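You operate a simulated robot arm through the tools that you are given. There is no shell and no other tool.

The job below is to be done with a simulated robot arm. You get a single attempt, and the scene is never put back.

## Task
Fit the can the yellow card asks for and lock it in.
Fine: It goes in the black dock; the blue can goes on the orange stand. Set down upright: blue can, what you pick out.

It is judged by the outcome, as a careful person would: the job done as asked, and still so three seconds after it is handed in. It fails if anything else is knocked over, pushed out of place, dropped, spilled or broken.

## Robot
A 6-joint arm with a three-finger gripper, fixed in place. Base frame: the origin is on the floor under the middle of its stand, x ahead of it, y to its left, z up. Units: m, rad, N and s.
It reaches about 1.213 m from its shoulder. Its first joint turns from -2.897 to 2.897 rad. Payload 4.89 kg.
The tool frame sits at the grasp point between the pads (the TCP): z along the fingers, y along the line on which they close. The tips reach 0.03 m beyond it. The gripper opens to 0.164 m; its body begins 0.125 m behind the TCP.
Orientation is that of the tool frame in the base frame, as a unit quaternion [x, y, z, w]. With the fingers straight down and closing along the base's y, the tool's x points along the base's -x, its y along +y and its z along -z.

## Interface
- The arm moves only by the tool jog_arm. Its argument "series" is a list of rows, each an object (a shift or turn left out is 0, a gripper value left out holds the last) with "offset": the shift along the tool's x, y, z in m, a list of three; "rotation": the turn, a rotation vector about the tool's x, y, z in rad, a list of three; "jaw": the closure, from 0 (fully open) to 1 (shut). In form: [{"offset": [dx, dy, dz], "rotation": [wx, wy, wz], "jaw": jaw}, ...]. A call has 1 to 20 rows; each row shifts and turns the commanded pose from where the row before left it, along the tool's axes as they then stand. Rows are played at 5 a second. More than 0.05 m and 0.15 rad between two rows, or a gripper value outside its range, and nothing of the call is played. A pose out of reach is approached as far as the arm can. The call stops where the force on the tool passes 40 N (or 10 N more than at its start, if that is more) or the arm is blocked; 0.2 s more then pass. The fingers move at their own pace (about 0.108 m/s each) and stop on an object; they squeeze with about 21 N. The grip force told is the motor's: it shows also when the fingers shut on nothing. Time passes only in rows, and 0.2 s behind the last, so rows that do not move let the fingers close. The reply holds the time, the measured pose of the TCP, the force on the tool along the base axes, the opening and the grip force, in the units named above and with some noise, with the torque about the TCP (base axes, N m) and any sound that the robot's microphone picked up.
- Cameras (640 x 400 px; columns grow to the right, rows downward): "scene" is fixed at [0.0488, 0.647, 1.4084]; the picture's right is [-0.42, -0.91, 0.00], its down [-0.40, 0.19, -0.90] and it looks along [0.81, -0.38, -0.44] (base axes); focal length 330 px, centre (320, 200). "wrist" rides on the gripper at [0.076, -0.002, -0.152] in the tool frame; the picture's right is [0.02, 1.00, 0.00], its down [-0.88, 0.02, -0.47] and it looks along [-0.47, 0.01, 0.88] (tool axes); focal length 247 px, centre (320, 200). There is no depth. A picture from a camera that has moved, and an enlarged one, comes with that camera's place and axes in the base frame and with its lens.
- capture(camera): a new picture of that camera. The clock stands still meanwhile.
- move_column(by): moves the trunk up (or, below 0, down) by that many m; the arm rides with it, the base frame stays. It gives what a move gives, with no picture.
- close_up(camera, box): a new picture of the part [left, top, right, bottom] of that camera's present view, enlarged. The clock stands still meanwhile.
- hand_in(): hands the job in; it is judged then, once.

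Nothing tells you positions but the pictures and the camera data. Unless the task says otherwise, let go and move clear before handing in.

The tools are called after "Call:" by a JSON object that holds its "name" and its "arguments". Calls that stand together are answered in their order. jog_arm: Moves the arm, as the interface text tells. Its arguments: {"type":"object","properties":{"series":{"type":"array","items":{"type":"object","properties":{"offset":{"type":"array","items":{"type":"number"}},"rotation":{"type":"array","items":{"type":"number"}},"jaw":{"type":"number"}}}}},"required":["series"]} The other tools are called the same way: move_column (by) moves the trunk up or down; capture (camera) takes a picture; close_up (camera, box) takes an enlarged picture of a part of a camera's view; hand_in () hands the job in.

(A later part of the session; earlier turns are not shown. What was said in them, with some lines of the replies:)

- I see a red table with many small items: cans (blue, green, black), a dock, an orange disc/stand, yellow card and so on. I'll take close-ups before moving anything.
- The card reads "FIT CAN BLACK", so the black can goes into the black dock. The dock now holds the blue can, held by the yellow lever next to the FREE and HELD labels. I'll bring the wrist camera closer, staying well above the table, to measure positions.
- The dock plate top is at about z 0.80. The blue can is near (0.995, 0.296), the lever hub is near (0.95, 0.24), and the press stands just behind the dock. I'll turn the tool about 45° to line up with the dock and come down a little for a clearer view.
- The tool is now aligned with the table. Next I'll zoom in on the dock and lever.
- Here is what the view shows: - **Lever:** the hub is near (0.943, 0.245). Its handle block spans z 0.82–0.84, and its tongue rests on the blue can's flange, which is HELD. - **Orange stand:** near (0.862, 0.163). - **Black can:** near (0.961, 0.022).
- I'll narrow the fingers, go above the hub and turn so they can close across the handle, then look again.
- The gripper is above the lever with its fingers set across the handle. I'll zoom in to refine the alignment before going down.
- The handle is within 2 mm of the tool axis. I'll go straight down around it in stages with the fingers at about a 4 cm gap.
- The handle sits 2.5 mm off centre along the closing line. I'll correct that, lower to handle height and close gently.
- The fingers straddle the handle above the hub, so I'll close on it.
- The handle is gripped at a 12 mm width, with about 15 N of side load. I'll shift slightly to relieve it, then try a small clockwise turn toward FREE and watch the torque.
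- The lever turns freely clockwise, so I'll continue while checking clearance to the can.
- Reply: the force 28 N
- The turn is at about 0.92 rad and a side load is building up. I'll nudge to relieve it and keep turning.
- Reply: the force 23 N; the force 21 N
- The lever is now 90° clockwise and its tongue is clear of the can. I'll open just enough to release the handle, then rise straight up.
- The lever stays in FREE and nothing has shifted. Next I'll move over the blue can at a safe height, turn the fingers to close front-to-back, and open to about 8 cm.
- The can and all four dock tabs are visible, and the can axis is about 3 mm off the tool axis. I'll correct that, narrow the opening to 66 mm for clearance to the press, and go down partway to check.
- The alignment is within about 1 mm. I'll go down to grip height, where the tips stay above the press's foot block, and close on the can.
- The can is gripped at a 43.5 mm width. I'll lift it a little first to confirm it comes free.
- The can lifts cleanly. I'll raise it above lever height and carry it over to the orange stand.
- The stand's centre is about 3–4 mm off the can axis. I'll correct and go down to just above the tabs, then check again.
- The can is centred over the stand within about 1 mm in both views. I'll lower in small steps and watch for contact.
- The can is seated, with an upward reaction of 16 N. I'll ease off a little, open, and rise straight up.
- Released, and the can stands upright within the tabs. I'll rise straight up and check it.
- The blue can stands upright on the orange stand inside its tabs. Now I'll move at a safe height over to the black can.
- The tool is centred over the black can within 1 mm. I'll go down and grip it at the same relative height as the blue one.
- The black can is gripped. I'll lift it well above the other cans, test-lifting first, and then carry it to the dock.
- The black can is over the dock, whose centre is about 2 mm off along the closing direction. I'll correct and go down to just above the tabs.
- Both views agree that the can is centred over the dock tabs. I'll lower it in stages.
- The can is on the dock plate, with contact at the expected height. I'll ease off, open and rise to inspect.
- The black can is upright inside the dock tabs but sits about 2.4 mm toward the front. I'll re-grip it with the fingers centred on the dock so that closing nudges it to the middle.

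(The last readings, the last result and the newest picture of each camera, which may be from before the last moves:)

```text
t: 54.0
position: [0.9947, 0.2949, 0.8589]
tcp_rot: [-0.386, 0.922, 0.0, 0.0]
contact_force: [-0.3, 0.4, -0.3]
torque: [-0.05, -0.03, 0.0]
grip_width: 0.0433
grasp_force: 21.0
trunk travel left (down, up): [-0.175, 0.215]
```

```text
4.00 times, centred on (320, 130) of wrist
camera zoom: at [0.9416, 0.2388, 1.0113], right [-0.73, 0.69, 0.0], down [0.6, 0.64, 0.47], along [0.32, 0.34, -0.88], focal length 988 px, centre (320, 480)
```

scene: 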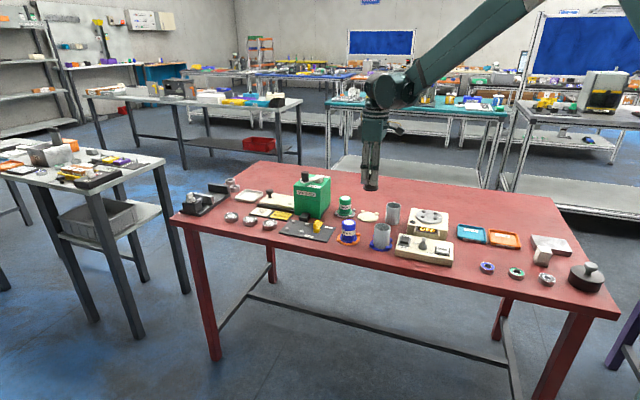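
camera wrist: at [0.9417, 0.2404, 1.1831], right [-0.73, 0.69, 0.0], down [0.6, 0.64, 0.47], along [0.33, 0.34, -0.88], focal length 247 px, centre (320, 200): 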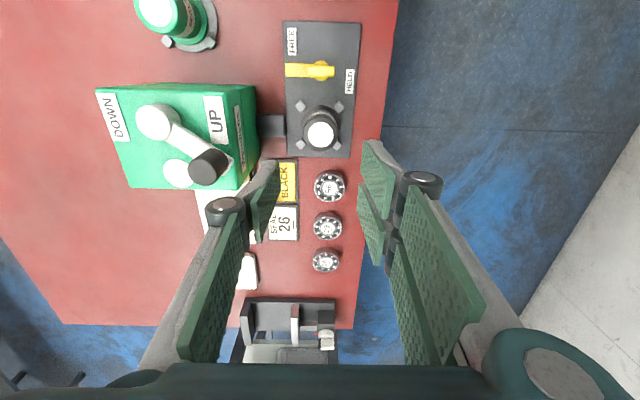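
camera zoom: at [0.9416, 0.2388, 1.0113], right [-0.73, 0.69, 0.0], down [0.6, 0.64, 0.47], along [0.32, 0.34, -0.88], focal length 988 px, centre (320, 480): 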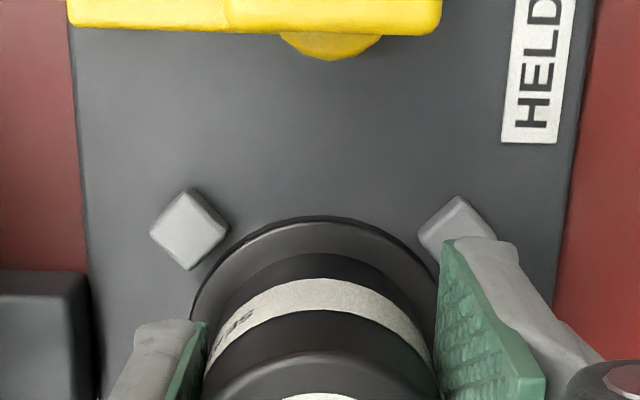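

Closing moved the can slightly past centre, about 1.5 mm. While still holding it I'll shift by that small amount, then re-check.

Call:
{"name": "jog_arm", "arguments": {"series": [{"offset": [0, 0, -0.002]}, {"offset": [-0.001, 0.0015, 0]}, {}, {}]}}

Call:
{"name": "close_up", "arguments": {"camera": "wrist", "box": [240, 80, 400, 180]}}

Call:
{"name": "close_up", "arguments": {"camera": "scene", "box": [280, 200, 344, 240]}}

```text
t: 55.0
position: [0.9924, 0.2974, 0.8593]
tcp_rot: [-0.386, 0.923, 0.0, 0.0]
contact_force: [-0.7, 1.0, -0.1]
torque: [0.01, -0.02, 0.0]
grip_width: 0.0434
grasp_force: 20.7
trunk travel left (down, up): [-0.175, 0.215]
```

```text
4.00 times, centred on (320, 130) of wrist
camera zoom: at [0.9399, 0.2409, 1.0128], right [-0.73, 0.69, 0.0], down [0.6, 0.64, 0.47], along [0.32, 0.34, -0.88], focal length 988 px, centre (320, 480)
```

zoom: 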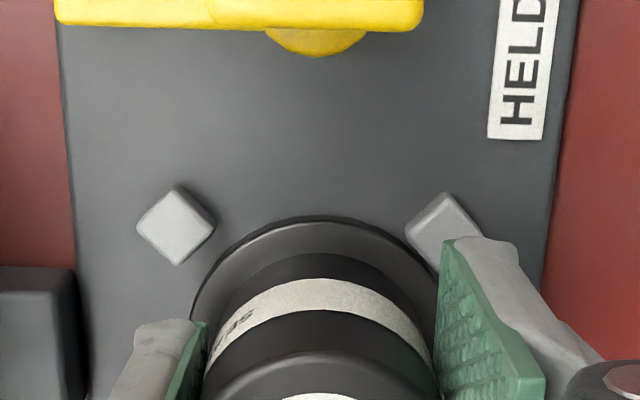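

```text
10.00 times, centred on (312, 220) of scene
camera zoom: at [0.0488, 0.647, 1.4084], right [-0.42, -0.91, 0.0], down [-0.4, 0.19, -0.9], along [0.81, -0.38, -0.44], focal length 3302 px, centre (400, 0)
```

zoom: 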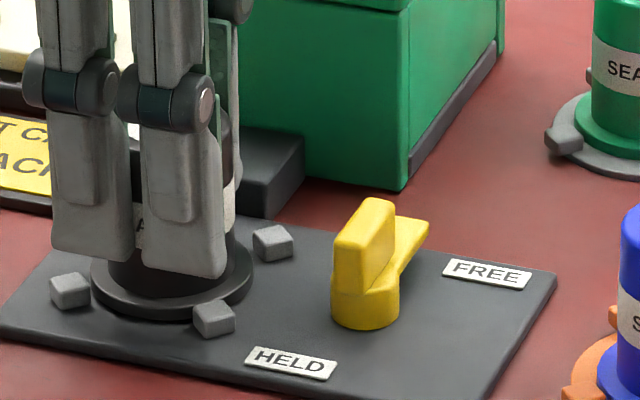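

The can is within about 1 mm of the dock centre. I'll lower it back onto the plate and check contact.

Call:
{"name": "jog_arm", "arguments": {"series": [{"offset": [0, -0.0006, 0.0015]}, {}]}}

Call:
{"name": "close_up", "arguments": {"camera": "wrist", "box": [240, 80, 400, 180]}}

```text
t: 55.6
position: [0.9925, 0.2964, 0.8584]
tcp_rot: [-0.386, 0.922, 0.0, 0.0]
contact_force: [0.3, 0.8, 3.7]
torque: [0.04, -0.01, -0.01]
grip_width: 0.0434
grasp_force: 21.2
trunk travel left (down, up): [-0.175, 0.215]
```

```text
4.00 times, centred on (320, 130) of wrist
camera zoom: at [0.9404, 0.241, 1.0113], right [-0.73, 0.69, 0.0], down [0.6, 0.64, 0.47], along [0.33, 0.34, -0.88], focal length 988 px, centre (320, 480)
```

zoom: 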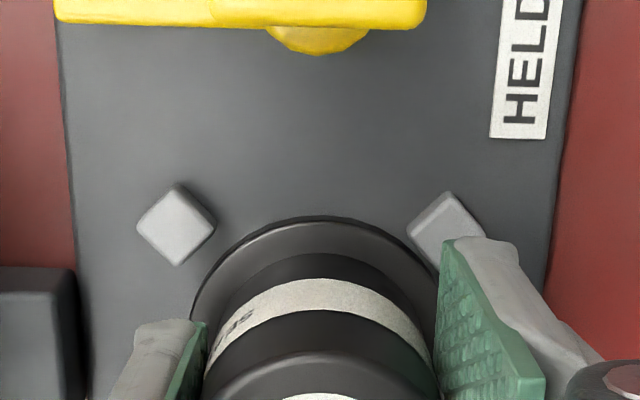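

Call:
{"name": "jog_arm", "arguments": {"series": [{"offset": [0, 0, 0.0004]}, {"jaw": 0.72}, {"jaw": 0.6}, {}, {}, {"offset": [0, 0, -0.02]}, {"offset": [0, 0, -0.04]}, {"offset": [0, 0, -0.045]}, {"offset": [0, 0, -0.045]}, {"offset": [0, 0, -0.02]}, {}, {}]}}

Call:
{"name": "close_up", "arguments": {"camera": "scene", "box": [280, 200, 344, 240]}}

Call:
{"name": "close_up", "arguments": {"camera": "wrist", "box": [256, 80, 384, 160]}}

```text
t: 58.2
position: [0.9959, 0.2939, 1.0265]
tcp_rot: [-0.385, 0.923, -0.001, 0.0]
contact_force: [-0.5, 0.8, 0.5]
torque: [0.03, -0.01, 0.0]
grip_width: 0.0655
grasp_force: 0.1
trunk travel left (down, up): [-0.175, 0.215]
```

```text
10.00 times, centred on (312, 220) of scene
camera zoom: at [0.0488, 0.647, 1.4084], right [-0.42, -0.91, 0.0], down [-0.4, 0.19, -0.9], along [0.81, -0.38, -0.44], focal length 3302 px, centre (400, 0)
```

zoom: 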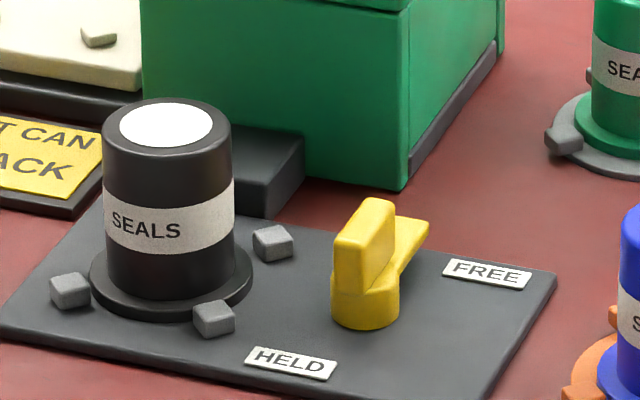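

```text
5.00 times, centred on (320, 120) of wrist
camera zoom: at [0.9427, 0.2385, 1.1796], right [-0.73, 0.69, 0.0], down [0.6, 0.64, 0.47], along [0.33, 0.34, -0.88], focal length 1235 px, centre (320, 600)
```

zoom: 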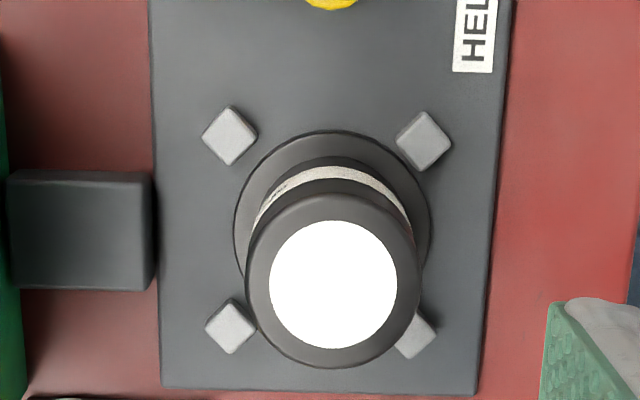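

The black can stands upright in the dock, clear of all four tabs. Now I'll move above the lever and turn the tool so the fingers straddle the handle in its FREE position.

Call:
{"name": "jog_arm", "arguments": {"series": [{"offset": [0.037, 0.001, 0], "jaw": 0.8}, {"offset": [0.0365, 0, 0]}, {"rotation": [0, 0, 0.1428]}, {"rotation": [0, 0, 0.1428]}, {"rotation": [0, 0, 0.1428]}, {"rotation": [0, 0, 0.1428]}, {"rotation": [0, 0, 0.1428]}, {"rotation": [0, 0, 0.1428]}, {"rotation": [0, 0, 0.1428]}, {"rotation": [0, 0, 0.1428]}, {"rotation": [0, 0, 0.1428]}, {"rotation": [0, 0, 0.1428]}, {"rotation": [0, 0, 0.1428]}, {}, {}]}}

Call:
{"name": "capture", "arguments": {"camera": "wrist"}}

Call:
{"name": "close_up", "arguments": {"camera": "wrist", "box": [256, 80, 384, 160]}}

```text
t: 61.4
position: [0.9406, 0.2435, 1.0287]
tcp_rot: [0.38, 0.925, -0.001, 0.0]
contact_force: [-0.6, 0.1, -0.5]
torque: [0.0, -0.02, 0.04]
grip_width: 0.033
grasp_force: 0.0
trunk travel left (down, up): [-0.175, 0.215]
```

```text
taken
camera wrist: at [0.8845, 0.2967, 1.1815], right [0.69, 0.73, 0.0], down [0.64, -0.61, 0.47], along [0.34, -0.32, -0.88], focal length 247 px, centre (320, 200)
```

wrist: 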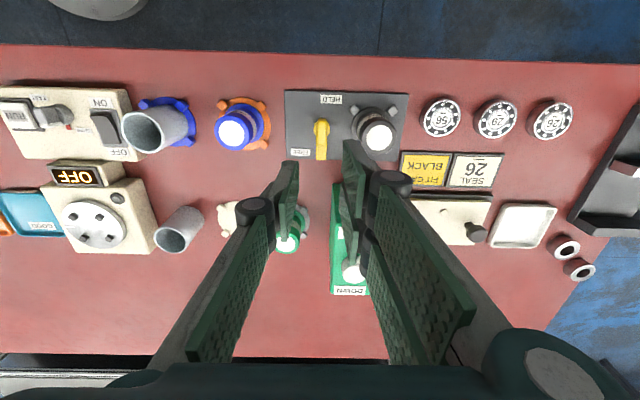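

```text
5.00 times, centred on (320, 120) of wrist
camera zoom: at [0.8845, 0.2967, 1.1815], right [0.69, 0.73, 0.0], down [0.64, -0.61, 0.47], along [0.34, -0.32, -0.88], focal length 1235 px, centre (320, 600)
```

zoom: 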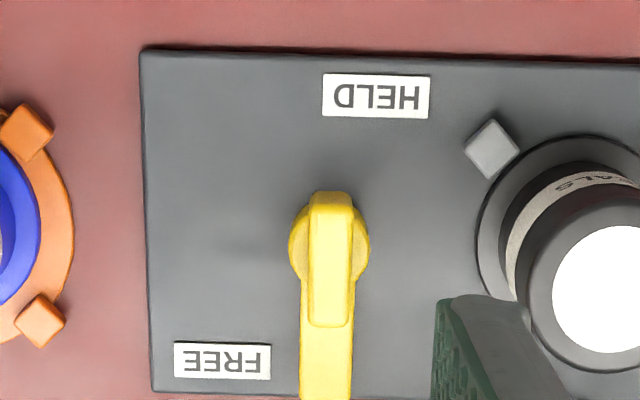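

The handle is about 3 mm off centre. I'll correct that and descend in stages.

Call:
{"name": "jog_arm", "arguments": {"series": [{"offset": [-0.0008, 0.0032, 0]}, {"offset": [0, 0, 0.04]}, {"offset": [0, 0, 0.04]}, {"offset": [0, 0, 0.035]}, {"offset": [0, 0, 0.025]}, {}, {}]}}

Call:
{"name": "close_up", "arguments": {"camera": "wrist", "box": [256, 120, 384, 200]}}

Call:
{"name": "close_up", "arguments": {"camera": "scene", "box": [280, 200, 344, 240]}}

```text
t: 63.0
position: [0.9426, 0.2451, 0.889]
tcp_rot: [0.379, 0.925, 0.0, 0.0]
contact_force: [0.2, -0.3, -0.5]
torque: [0.01, 0.04, -0.02]
grip_width: 0.0327
grasp_force: 0.1
trunk travel left (down, up): [-0.175, 0.215]
```

```text
5.00 times, centred on (320, 160) of wrist
camera zoom: at [0.887, 0.2972, 1.0412], right [0.69, 0.73, 0.0], down [0.64, -0.6, 0.47], along [0.34, -0.32, -0.88], focal length 1235 px, centre (320, 400)
```

zoom: 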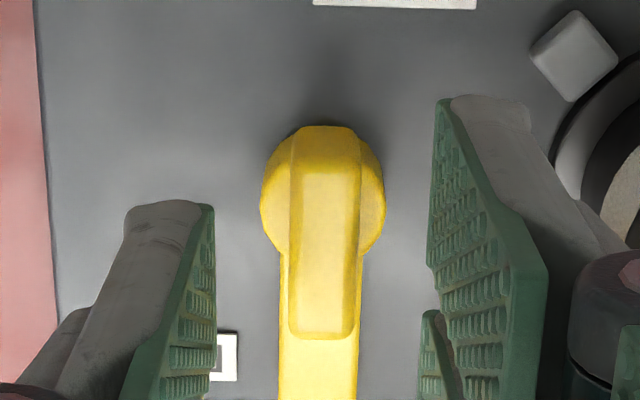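

```text
10.00 times, centred on (312, 220) of scene
camera zoom: at [0.0488, 0.647, 1.4084], right [-0.42, -0.91, 0.0], down [-0.4, 0.19, -0.9], along [0.81, -0.38, -0.44], focal length 3302 px, centre (400, 0)
```

zoom: 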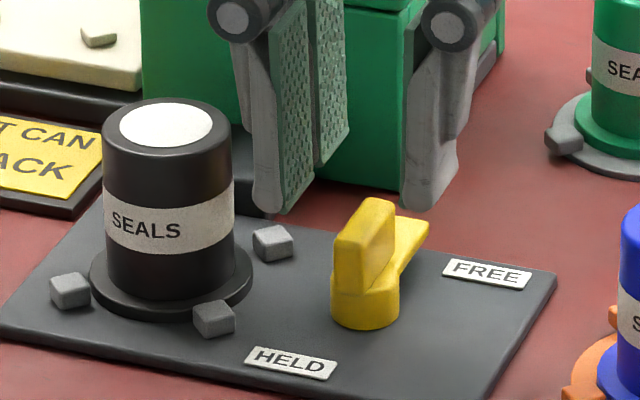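

The handle is centred within 1 mm. I'll lower to grip height and close.

Call:
{"name": "jog_arm", "arguments": {"series": [{"offset": [0, 0.0008, 0.016]}, {"offset": [0, 0, 0.015]}, {}, {"jaw": 0.9}, {"jaw": 1.0}, {}, {}]}}

Call:
{"name": "close_up", "arguments": {"camera": "scene", "box": [280, 200, 344, 240]}}

Call:
{"name": "close_up", "arguments": {"camera": "wrist", "box": [256, 120, 384, 200]}}

```text
t: 64.6
position: [0.9422, 0.2459, 0.8544]
tcp_rot: [0.379, 0.925, 0.0, 0.0]
contact_force: [3.2, 5.0, -0.8]
torque: [0.03, -0.25, 0.04]
grip_width: 0.012
grasp_force: 44.9
trunk travel left (down, up): [-0.175, 0.215]
```

```text
10.00 times, centred on (312, 220) of scene
camera zoom: at [0.0488, 0.647, 1.4084], right [-0.42, -0.91, 0.0], down [-0.4, 0.19, -0.9], along [0.81, -0.38, -0.44], focal length 3302 px, centre (400, 0)
```

zoom: 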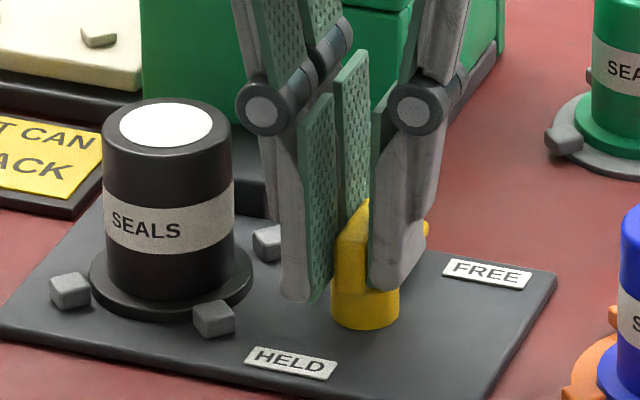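

```text
5.00 times, centred on (320, 160) of wrist
camera zoom: at [0.8865, 0.2985, 1.0077], right [0.69, 0.73, 0.0], down [0.64, -0.6, 0.47], along [0.34, -0.32, -0.88], focal length 1235 px, centre (320, 400)
```

zoom: 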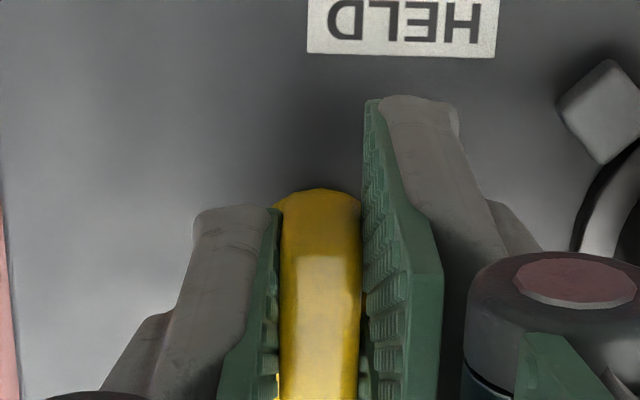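

The handle is gripped with low side load. I'll turn the lever counter-clockwise toward HELD in steps.

Call:
{"name": "jog_arm", "arguments": {"series": [{"rotation": [0, 0, -0.08]}, {"rotation": [0, 0, -0.08]}, {"rotation": [0, 0, -0.08]}, {"rotation": [0, 0, -0.08]}]}}

```text
t: 65.6
position: [0.9426, 0.2451, 0.8543]
tcp_rot: [0.237, 0.972, -0.001, -0.001]
contact_force: [0.9, -3.3, -10.5]
torque: [-0.01, 0.16, 0.03]
grip_width: 0.0119
grasp_force: 45.0
trunk travel left (down, up): [-0.175, 0.215]
stopped in row 4: the force on the tool passed its limit at 42 N (the readings are from after the stop); the commanded pose is now the measured one
```

Call:
{"name": "close_up", "arguments": {"camera": "scene", "box": [280, 200, 344, 240]}}

Call:
{"name": "capture", "arguments": {"camera": "wrist"}}

```text
10.00 times, centred on (312, 220) of scene
camera zoom: at [0.0488, 0.647, 1.4084], right [-0.42, -0.91, 0.0], down [-0.4, 0.19, -0.9], along [0.81, -0.38, -0.44], focal length 3302 px, centre (400, 0)
```

zoom: 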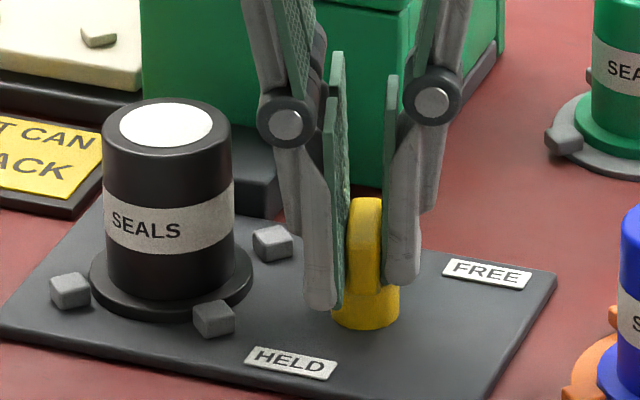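

```text
taken
camera wrist: at [0.8735, 0.2795, 1.0078], right [0.44, 0.9, 0.0], down [0.79, -0.39, 0.47], along [0.42, -0.21, -0.88], focal length 247 px, centre (320, 200)
```

wrist: 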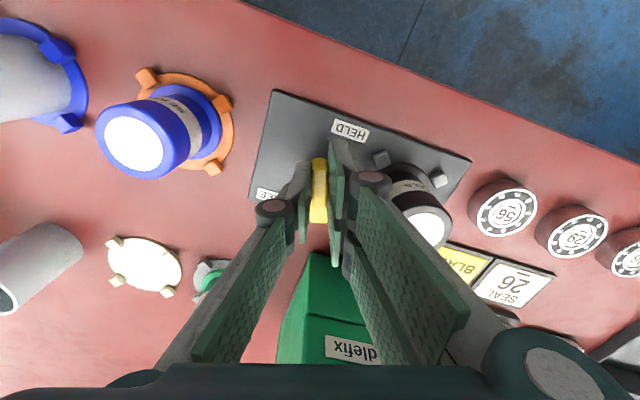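

The lever is following. The fingertips may be brushing the hub top, so I'll raise 1.5 mm and continue with smaller turns.

Call:
{"name": "jog_arm", "arguments": {"series": [{"offset": [0, 0, -0.0015]}, {"rotation": [0, 0, -0.06]}, {"rotation": [0, 0, -0.06]}]}}

```text
t: 66.4
position: [0.9406, 0.245, 0.8562]
tcp_rot: [0.177, 0.984, -0.001, -0.001]
contact_force: [-11.7, -11.3, -35.0]
torque: [-0.25, 0.31, -0.03]
grip_width: 0.0122
grasp_force: 45.6
trunk travel left (down, up): [-0.175, 0.215]
```

Call:
{"name": "jog_arm", "arguments": {"series": [{"offset": [0.0004, -0.0008, 0.0018]}, {}]}}

```text
t: 67.0
position: [0.9423, 0.2444, 0.8551]
tcp_rot: [0.178, 0.984, 0.0, -0.001]
contact_force: [3.6, -6.0, -10.7]
torque: [0.19, 0.83, -0.03]
grip_width: 0.0115
grasp_force: 44.5
trunk travel left (down, up): [-0.175, 0.215]
```

Call:
{"name": "jog_arm", "arguments": {"series": [{"offset": [0, -0.0003, 0.0006]}, {"rotation": [0, 0, -0.06]}, {"rotation": [0, 0, -0.06]}, {"rotation": [0, 0, -0.06]}]}}

```text
t: 67.9
position: [0.9418, 0.2439, 0.8557]
tcp_rot: [0.112, 0.994, 0.0, 0.001]
contact_force: [4.2, -0.7, 10.5]
torque: [0.14, 0.81, 0.03]
grip_width: 0.0119
grasp_force: 45.1
trunk travel left (down, up): [-0.175, 0.215]
stopped in row 4: the force on the tool passed its limit at 42 N (the readings are from after the stop); the commanded pose is now the measured one
```

Side loads spike because I'm squeezing the handle so hard. I'll loosen slightly so the fingers just cage it, which lets me turn it without fighting small offsets.

Call:
{"name": "jog_arm", "arguments": {"series": [{"jaw": 0.915}, {}, {"rotation": [0, 0, -0.07]}, {"rotation": [0, 0, -0.07]}, {"rotation": [0, 0, -0.07]}]}}

Call:
{"name": "close_up", "arguments": {"camera": "scene", "box": [280, 200, 344, 240]}}

```text
t: 69.1
position: [0.9424, 0.2446, 0.8557]
tcp_rot: [0.007, 1.0, -0.001, -0.001]
contact_force: [-0.2, -1.0, -0.5]
torque: [-0.01, 0.0, -0.01]
grip_width: 0.0148
grasp_force: 0.6
trunk travel left (down, up): [-0.175, 0.215]
```

```text
10.00 times, centred on (312, 220) of scene
camera zoom: at [0.0488, 0.647, 1.4084], right [-0.42, -0.91, 0.0], down [-0.4, 0.19, -0.9], along [0.81, -0.38, -0.44], focal length 3302 px, centre (400, 0)
```

zoom: 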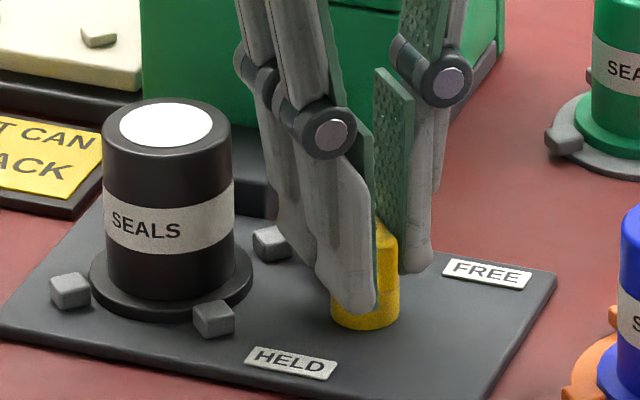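

That works, with almost no side force. I'll continue turning.

Call:
{"name": "jog_arm", "arguments": {"series": [{"rotation": [0, 0, -0.08]}, {"rotation": [0, 0, -0.08]}, {"rotation": [0, 0, -0.08]}, {"rotation": [0, 0, -0.08]}, {"rotation": [0, 0, -0.08]}]}}

Call:
{"name": "close_up", "arguments": {"camera": "scene", "box": [280, 200, 344, 240]}}

Call:
{"name": "capture", "arguments": {"camera": "wrist"}}

```text
t: 70.3
position: [0.9421, 0.2455, 0.8546]
tcp_rot: [-0.191, 0.982, -0.001, 0.0]
contact_force: [0.0, -2.5, 0.3]
torque: [-0.05, 0.01, -0.01]
grip_width: 0.0148
grasp_force: 0.7
trunk travel left (down, up): [-0.175, 0.215]
```

```text
10.00 times, centred on (312, 220) of scene
camera zoom: at [0.0488, 0.647, 1.4084], right [-0.42, -0.91, 0.0], down [-0.4, 0.19, -0.9], along [0.81, -0.38, -0.44], focal length 3302 px, centre (400, 0)
```

zoom: 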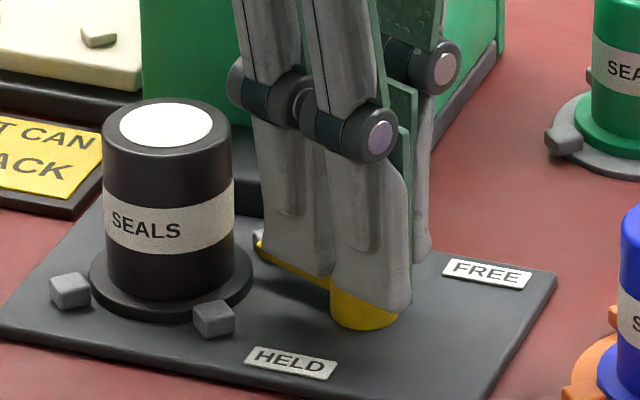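

```text
taken
camera wrist: at [0.8722, 0.2149, 1.0077], right [-0.4, 0.92, 0.0], down [0.81, 0.35, 0.47], along [0.43, 0.19, -0.88], focal length 247 px, centre (320, 200)
```

wrist: 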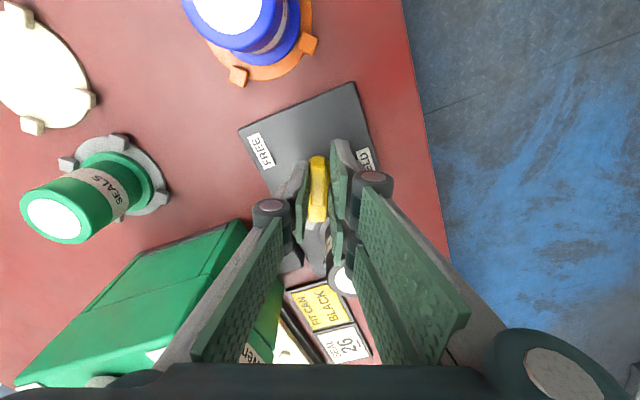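

Call:
{"name": "jog_arm", "arguments": {"series": [{"rotation": [0, 0, -0.07]}, {"rotation": [0, 0, -0.07]}, {"rotation": [0, 0, -0.07]}, {"rotation": [0, 0, -0.07]}]}}

Call:
{"name": "close_up", "arguments": {"camera": "scene", "box": [280, 200, 344, 240]}}

```text
t: 71.3
position: [0.9418, 0.2454, 0.8543]
tcp_rot: [-0.327, 0.945, -0.001, 0.001]
contact_force: [5.1, -4.6, 2.8]
torque: [-0.11, -0.14, 0.03]
grip_width: 0.0165
grasp_force: 2.4
trunk travel left (down, up): [-0.175, 0.215]
```

```text
10.00 times, centred on (312, 220) of scene
camera zoom: at [0.0488, 0.647, 1.4084], right [-0.42, -0.91, 0.0], down [-0.4, 0.19, -0.9], along [0.81, -0.38, -0.44], focal length 3302 px, centre (400, 0)
```

zoom: 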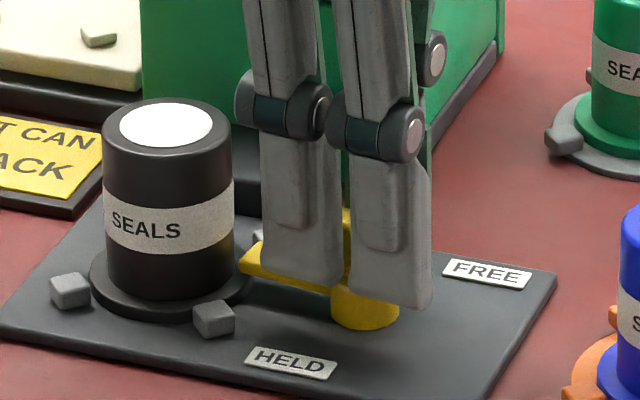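

Call:
{"name": "close_up", "arguments": {"camera": "scene", "box": [288, 214, 328, 239]}}

Call:
{"name": "close_up", "arguments": {"camera": "wrist", "box": [240, 130, 400, 230]}}

```text
16.00 times, centred on (308, 226) of scene
camera zoom: at [0.0488, 0.647, 1.4084], right [-0.42, -0.91, 0.0], down [-0.4, 0.19, -0.9], along [0.81, -0.38, -0.44], focal length 5283 px, centre (512, -224)
```

zoom: 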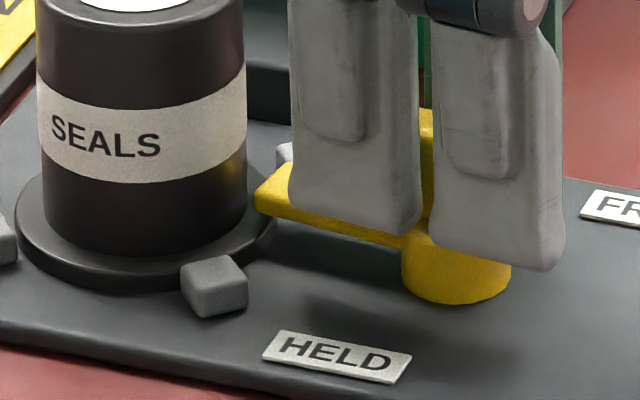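

```text
4.00 times, centred on (320, 180) of wrist
camera zoom: at [0.8822, 0.1966, 1.0076], right [-0.63, 0.77, 0.0], down [0.68, 0.56, 0.47], along [0.37, 0.3, -0.88], focal length 988 px, centre (320, 280)
```

zoom: 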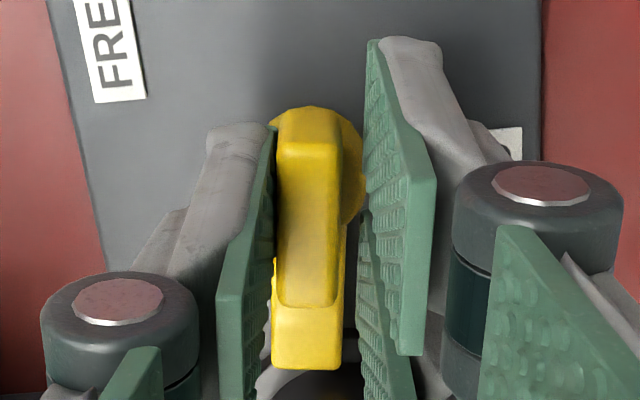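

The tongue is over the flange edge and there is a little resistance. I'll close the fingers fully so the handle lines up with the pads, then finish the last bit of the turn.

Call:
{"name": "jog_arm", "arguments": {"series": [{"jaw": 0.96}, {"jaw": 1.0}, {}, {}]}}

Call:
{"name": "close_up", "arguments": {"camera": "scene", "box": [288, 214, 328, 239]}}

Call:
{"name": "close_up", "arguments": {"camera": "wrist", "box": [240, 130, 400, 230]}}

```text
t: 72.4
position: [0.9424, 0.2421, 0.8543]
tcp_rot: [-0.326, 0.945, -0.002, 0.0]
contact_force: [4.8, -6.7, -1.7]
torque: [-0.24, -0.12, 0.02]
grip_width: 0.0116
grasp_force: 44.6
trunk travel left (down, up): [-0.175, 0.215]
stopped in row 4: the force on the tool passed its limit at 41 N (the readings are from after the stop); the commanded pose is now the measured one
```

```text
16.00 times, centred on (308, 226) of scene
camera zoom: at [0.0488, 0.647, 1.4084], right [-0.42, -0.91, 0.0], down [-0.4, 0.19, -0.9], along [0.81, -0.38, -0.44], focal length 5283 px, centre (512, -224)
```

zoom: 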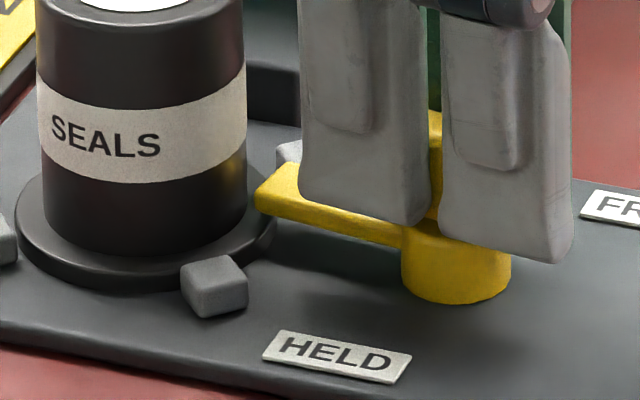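

```text
4.00 times, centred on (320, 180) of wrist
camera zoom: at [0.8831, 0.1953, 1.0072], right [-0.63, 0.77, 0.0], down [0.68, 0.56, 0.47], along [0.37, 0.3, -0.88], focal length 988 px, centre (320, 280)
```

zoom: 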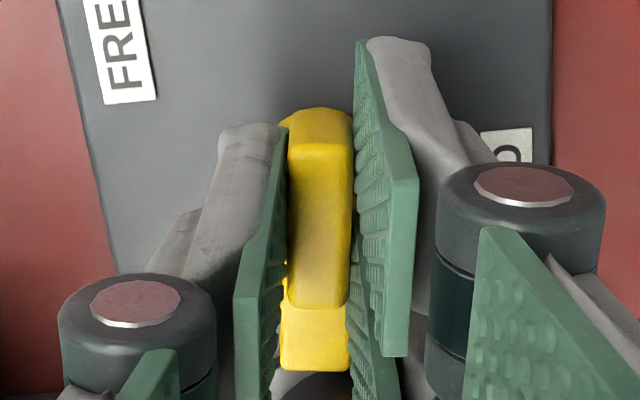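

The lever is gripped and about 7° short of its original HELD angle. I'll turn the remaining angle in small steps.

Call:
{"name": "jog_arm", "arguments": {"series": [{"rotation": [0, 0, -0.03]}, {"rotation": [0, 0, -0.03]}]}}

```text
t: 73.0
position: [0.9426, 0.2422, 0.8543]
tcp_rot: [-0.355, 0.935, -0.001, 0.001]
contact_force: [7.6, -12.9, 0.8]
torque: [-0.07, -0.53, 0.02]
grip_width: 0.0118
grasp_force: 45.4
trunk travel left (down, up): [-0.175, 0.215]
```

Call:
{"name": "close_up", "arguments": {"camera": "scene", "box": [288, 214, 328, 239]}}

Call:
{"name": "close_up", "arguments": {"camera": "wrist", "box": [240, 130, 400, 230]}}

```text
16.00 times, centred on (308, 226) of scene
camera zoom: at [0.0488, 0.647, 1.4084], right [-0.42, -0.91, 0.0], down [-0.4, 0.19, -0.9], along [0.81, -0.38, -0.44], focal length 5283 px, centre (512, -224)
```

zoom: 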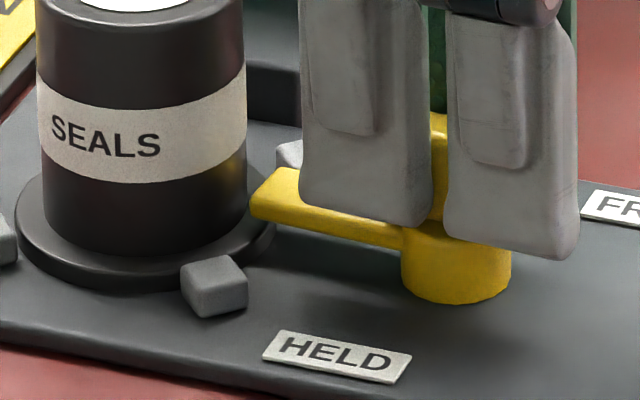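

```text
4.00 times, centred on (320, 180) of wrist
camera zoom: at [0.8862, 0.1917, 1.0072], right [-0.68, 0.73, 0.0], down [0.65, 0.6, 0.47], along [0.35, 0.32, -0.88], focal length 988 px, centre (320, 280)
```

zoom: 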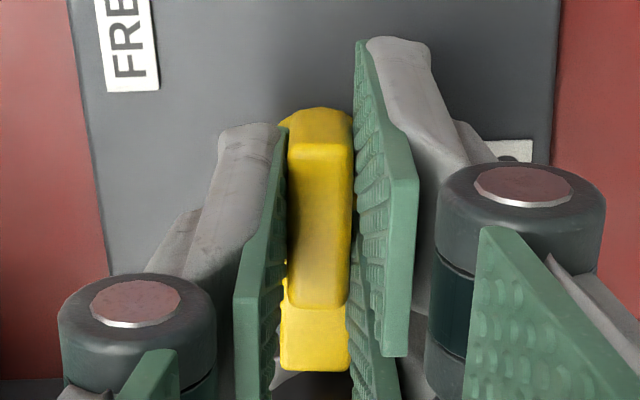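

Call:
{"name": "jog_arm", "arguments": {"series": [{"offset": [0, -0.0008, 0]}, {"rotation": [0, 0, -0.035]}, {"rotation": [0, 0, -0.032]}]}}

Call:
{"name": "close_up", "arguments": {"camera": "scene", "box": [288, 214, 328, 239]}}

Call:
{"name": "close_up", "arguments": {"camera": "scene", "box": [280, 200, 344, 240]}}

```text
t: 73.8
position: [0.9422, 0.2419, 0.8537]
tcp_rot: [-0.385, 0.923, 0.0, 0.0]
contact_force: [12.3, -8.9, 10.3]
torque: [-0.53, -0.04, -0.26]
grip_width: 0.0119
grasp_force: 44.8
trunk travel left (down, up): [-0.175, 0.215]
```

```text
16.00 times, centred on (308, 226) of scene
camera zoom: at [0.0488, 0.647, 1.4084], right [-0.42, -0.91, 0.0], down [-0.4, 0.19, -0.9], along [0.81, -0.38, -0.44], focal length 5283 px, centre (512, -224)
```

zoom: 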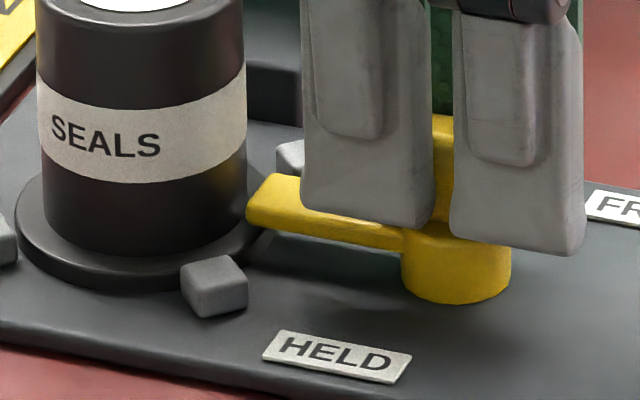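

```text
10.00 times, centred on (312, 220) of scene
camera zoom: at [0.0488, 0.647, 1.4084], right [-0.42, -0.91, 0.0], down [-0.4, 0.19, -0.9], along [0.81, -0.38, -0.44], focal length 3302 px, centre (400, 0)
```

zoom: 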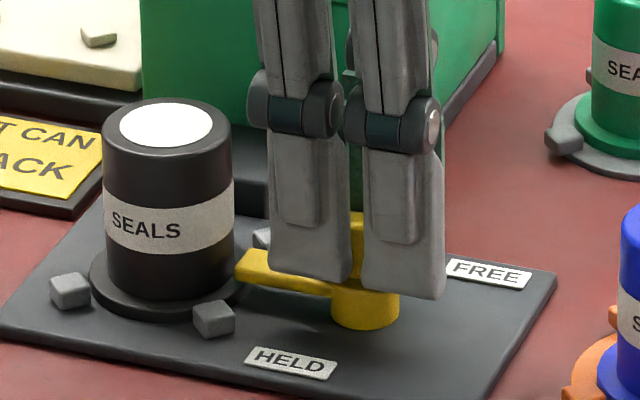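

The torque matches what I read at the original HELD stop, and the tongue is over the black can's flange. I'll add a tiny extra turn to confirm it is against the stop.

Call:
{"name": "jog_arm", "arguments": {"series": [{"rotation": [0, 0, -0.02]}, {}]}}

```text
t: 74.4
position: [0.942, 0.2435, 0.8533]
tcp_rot: [-0.395, 0.919, 0.0, 0.001]
contact_force: [13.5, -5.4, 6.8]
torque: [0.14, -0.66, -0.95]
grip_width: 0.0118
grasp_force: 45.3
trunk travel left (down, up): [-0.175, 0.215]
```

The torque climbs sharply, so the lever is at the HELD stop. I'll relax the twist, open the fingers and rise straight up.

Call:
{"name": "jog_arm", "arguments": {"series": [{"rotation": [0, 0, 0.018]}, {"jaw": 0.85}, {"jaw": 0.75}, {}, {}, {"offset": [0, 0, -0.015]}, {"offset": [0, 0, -0.03]}, {"offset": [0, 0, -0.045]}, {"offset": [0, 0, -0.045]}, {"offset": [0, 0, -0.045]}, {}, {}]}}

Call:
{"name": "close_up", "arguments": {"camera": "scene", "box": [280, 200, 344, 240]}}

Call:
{"name": "capture", "arguments": {"camera": "wrist"}}

Call:
{"name": "close_up", "arguments": {"camera": "wrist", "box": [256, 100, 384, 180]}}

```text
t: 77.0
position: [0.9399, 0.2449, 1.0342]
tcp_rot: [-0.387, 0.922, -0.001, 0.001]
contact_force: [-0.2, -0.3, 0.8]
torque: [0.08, -0.08, -0.04]
grip_width: 0.0413
grasp_force: 0.1
trunk travel left (down, up): [-0.175, 0.215]
```

```text
10.00 times, centred on (312, 220) of scene
camera zoom: at [0.0488, 0.647, 1.4084], right [-0.42, -0.91, 0.0], down [-0.4, 0.19, -0.9], along [0.81, -0.38, -0.44], focal length 3302 px, centre (400, 0)
```

zoom: 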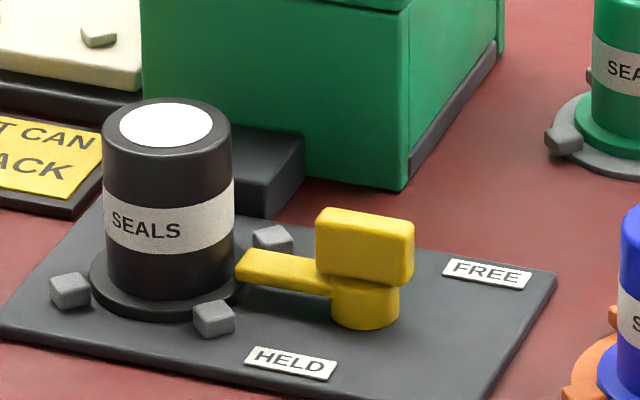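

```text
taken
camera wrist: at [0.8882, 0.1887, 1.1879], right [-0.73, 0.69, 0.0], down [0.6, 0.64, 0.47], along [0.33, 0.34, -0.88], focal length 247 px, centre (320, 200)
```

wrist: 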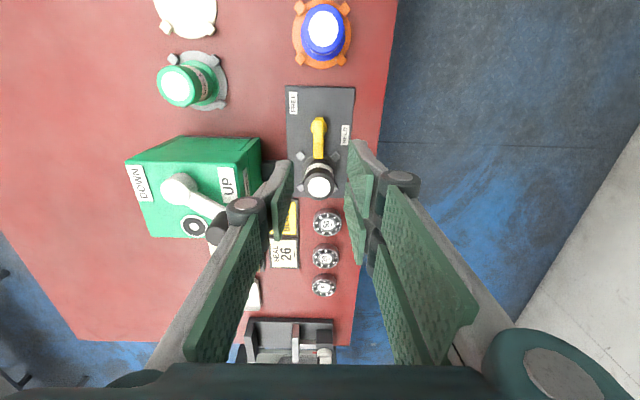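

```text
5.00 times, centred on (320, 140) of wrist
camera zoom: at [0.8882, 0.1887, 1.1879], right [-0.73, 0.69, 0.0], down [0.6, 0.64, 0.47], along [0.33, 0.34, -0.88], focal length 1235 px, centre (320, 500)
```

zoom: 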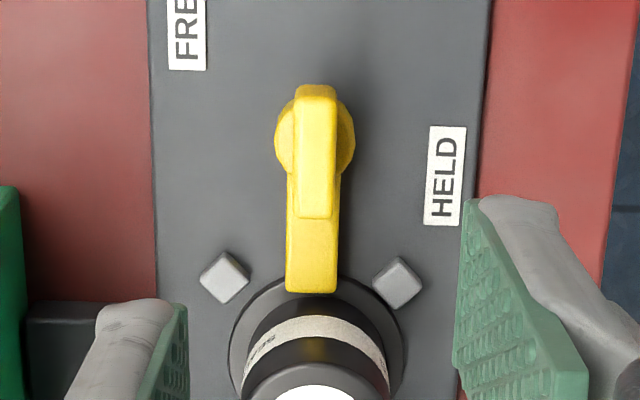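

The lever is back at HELD with its tongue over the black can's flange. I'll raise the arm clear and check the whole table once more.

Call:
{"name": "jog_arm", "arguments": {"series": [{"offset": [0.03, 0.02, -0.03]}, {"offset": [0.03, 0.02, -0.03]}, {"offset": [0.03, 0.02, -0.03]}, {"offset": [0.03, 0.02, -0.02]}, {}, {}]}}

Call:
{"name": "capture", "arguments": {"camera": "scene"}}

Call:
{"name": "close_up", "arguments": {"camera": "scene", "box": [270, 180, 390, 255]}}

Call:
{"name": "capture", "arguments": {"camera": "wrist"}}

```text
t: 78.4
position: [0.8012, 0.2151, 1.1429]
tcp_rot: [-0.387, 0.922, -0.001, 0.0]
contact_force: [-1.2, -0.7, 0.8]
torque: [0.01, -0.07, 0.03]
grip_width: 0.0411
grasp_force: 0.1
trunk travel left (down, up): [-0.175, 0.215]
```

```text
taken
```

scene: 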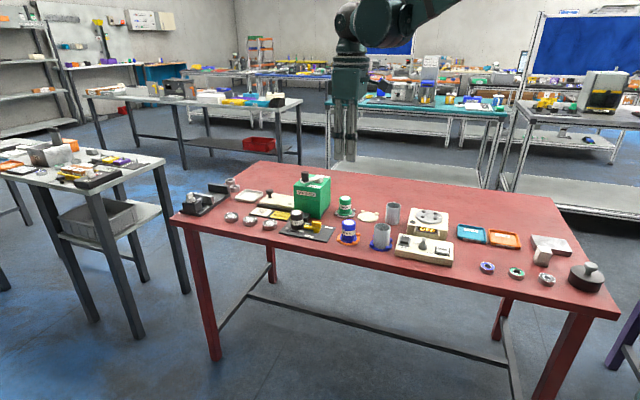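

```text
5.33 times, centred on (330, 218) of scene
camera zoom: at [0.0488, 0.647, 1.4084], right [-0.42, -0.91, 0.0], down [-0.4, 0.19, -0.9], along [0.81, -0.38, -0.44], focal length 1761 px, centre (267, 107)
```

zoom: 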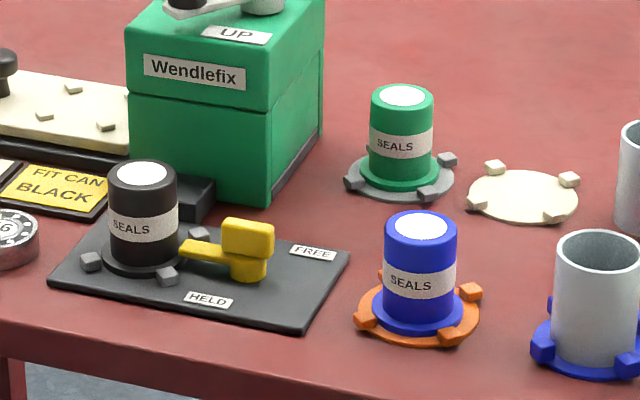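

```text
taken
camera wrist: at [0.7484, 0.1593, 1.2967], right [-0.73, 0.69, 0.0], down [0.6, 0.64, 0.47], along [0.33, 0.34, -0.88], focal length 247 px, centre (320, 200)
```

wrist: 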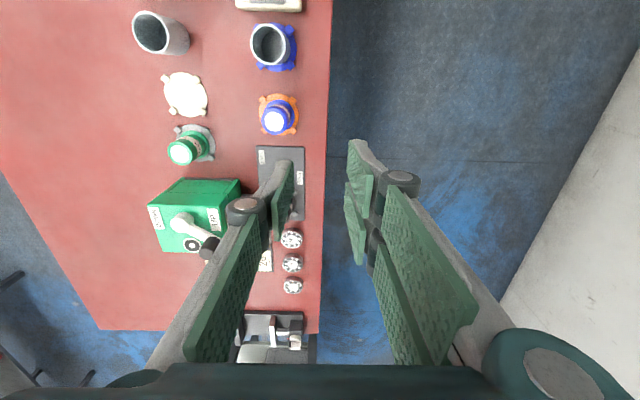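

Everything looks in place. One quick check: the marking on top of the press and the card, before I hand in.

Call:
{"name": "close_up", "arguments": {"camera": "wrist", "box": [140, 170, 268, 250]}}

Call:
{"name": "close_up", "arguments": {"camera": "scene", "box": [240, 165, 340, 245]}}

```text
5.00 times, centred on (204, 210) of wrist
camera zoom: at [0.7484, 0.1593, 1.2967], right [-0.73, 0.69, 0.0], down [0.6, 0.64, 0.47], along [0.33, 0.34, -0.88], focal length 1235 px, centre (900, 150)
```

zoom: 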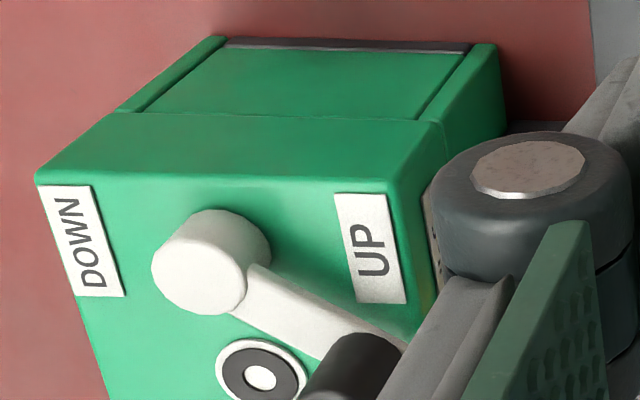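

```text
5.00 times, centred on (290, 205) of scene
camera zoom: at [0.0488, 0.647, 1.4084], right [-0.42, -0.91, 0.0], down [-0.4, 0.19, -0.9], along [0.81, -0.38, -0.44], focal length 1651 px, centre (470, 175)
```

zoom: 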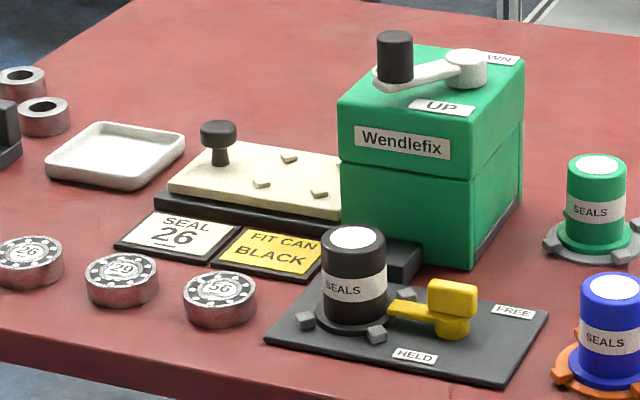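

The press's indicator ring has changed from blue to black, which fits the black can being seated and held in the dock. The lever is at HELD, the blue can stands upright on the orange stand, nothing else has moved and the arm is clear, so I'm handing in.

Call:
{"name": "hand_in", "arguments": {}}

```text
The job is handed in.
```

The yellow card asked for the black can. It now stands upright in the black dock, and I turned the yellow lever back to its HELD stop to lock it in. The blue can is upright on the orange stand.

- **Lock:** torque rose sharply at the lever's stop, and its tongue sits over the black can's flange. The indicator ring on the press also changed from blue to black after the swap.
- **Placement:** both cans sit about 2 mm off centre but inside all four tabs, clear of them.
- **Other items:** in the last pictures before hand-in, nothing else looked moved or knocked over, and the arm was clear of the table.

The job is handed in. I have not been told the result.
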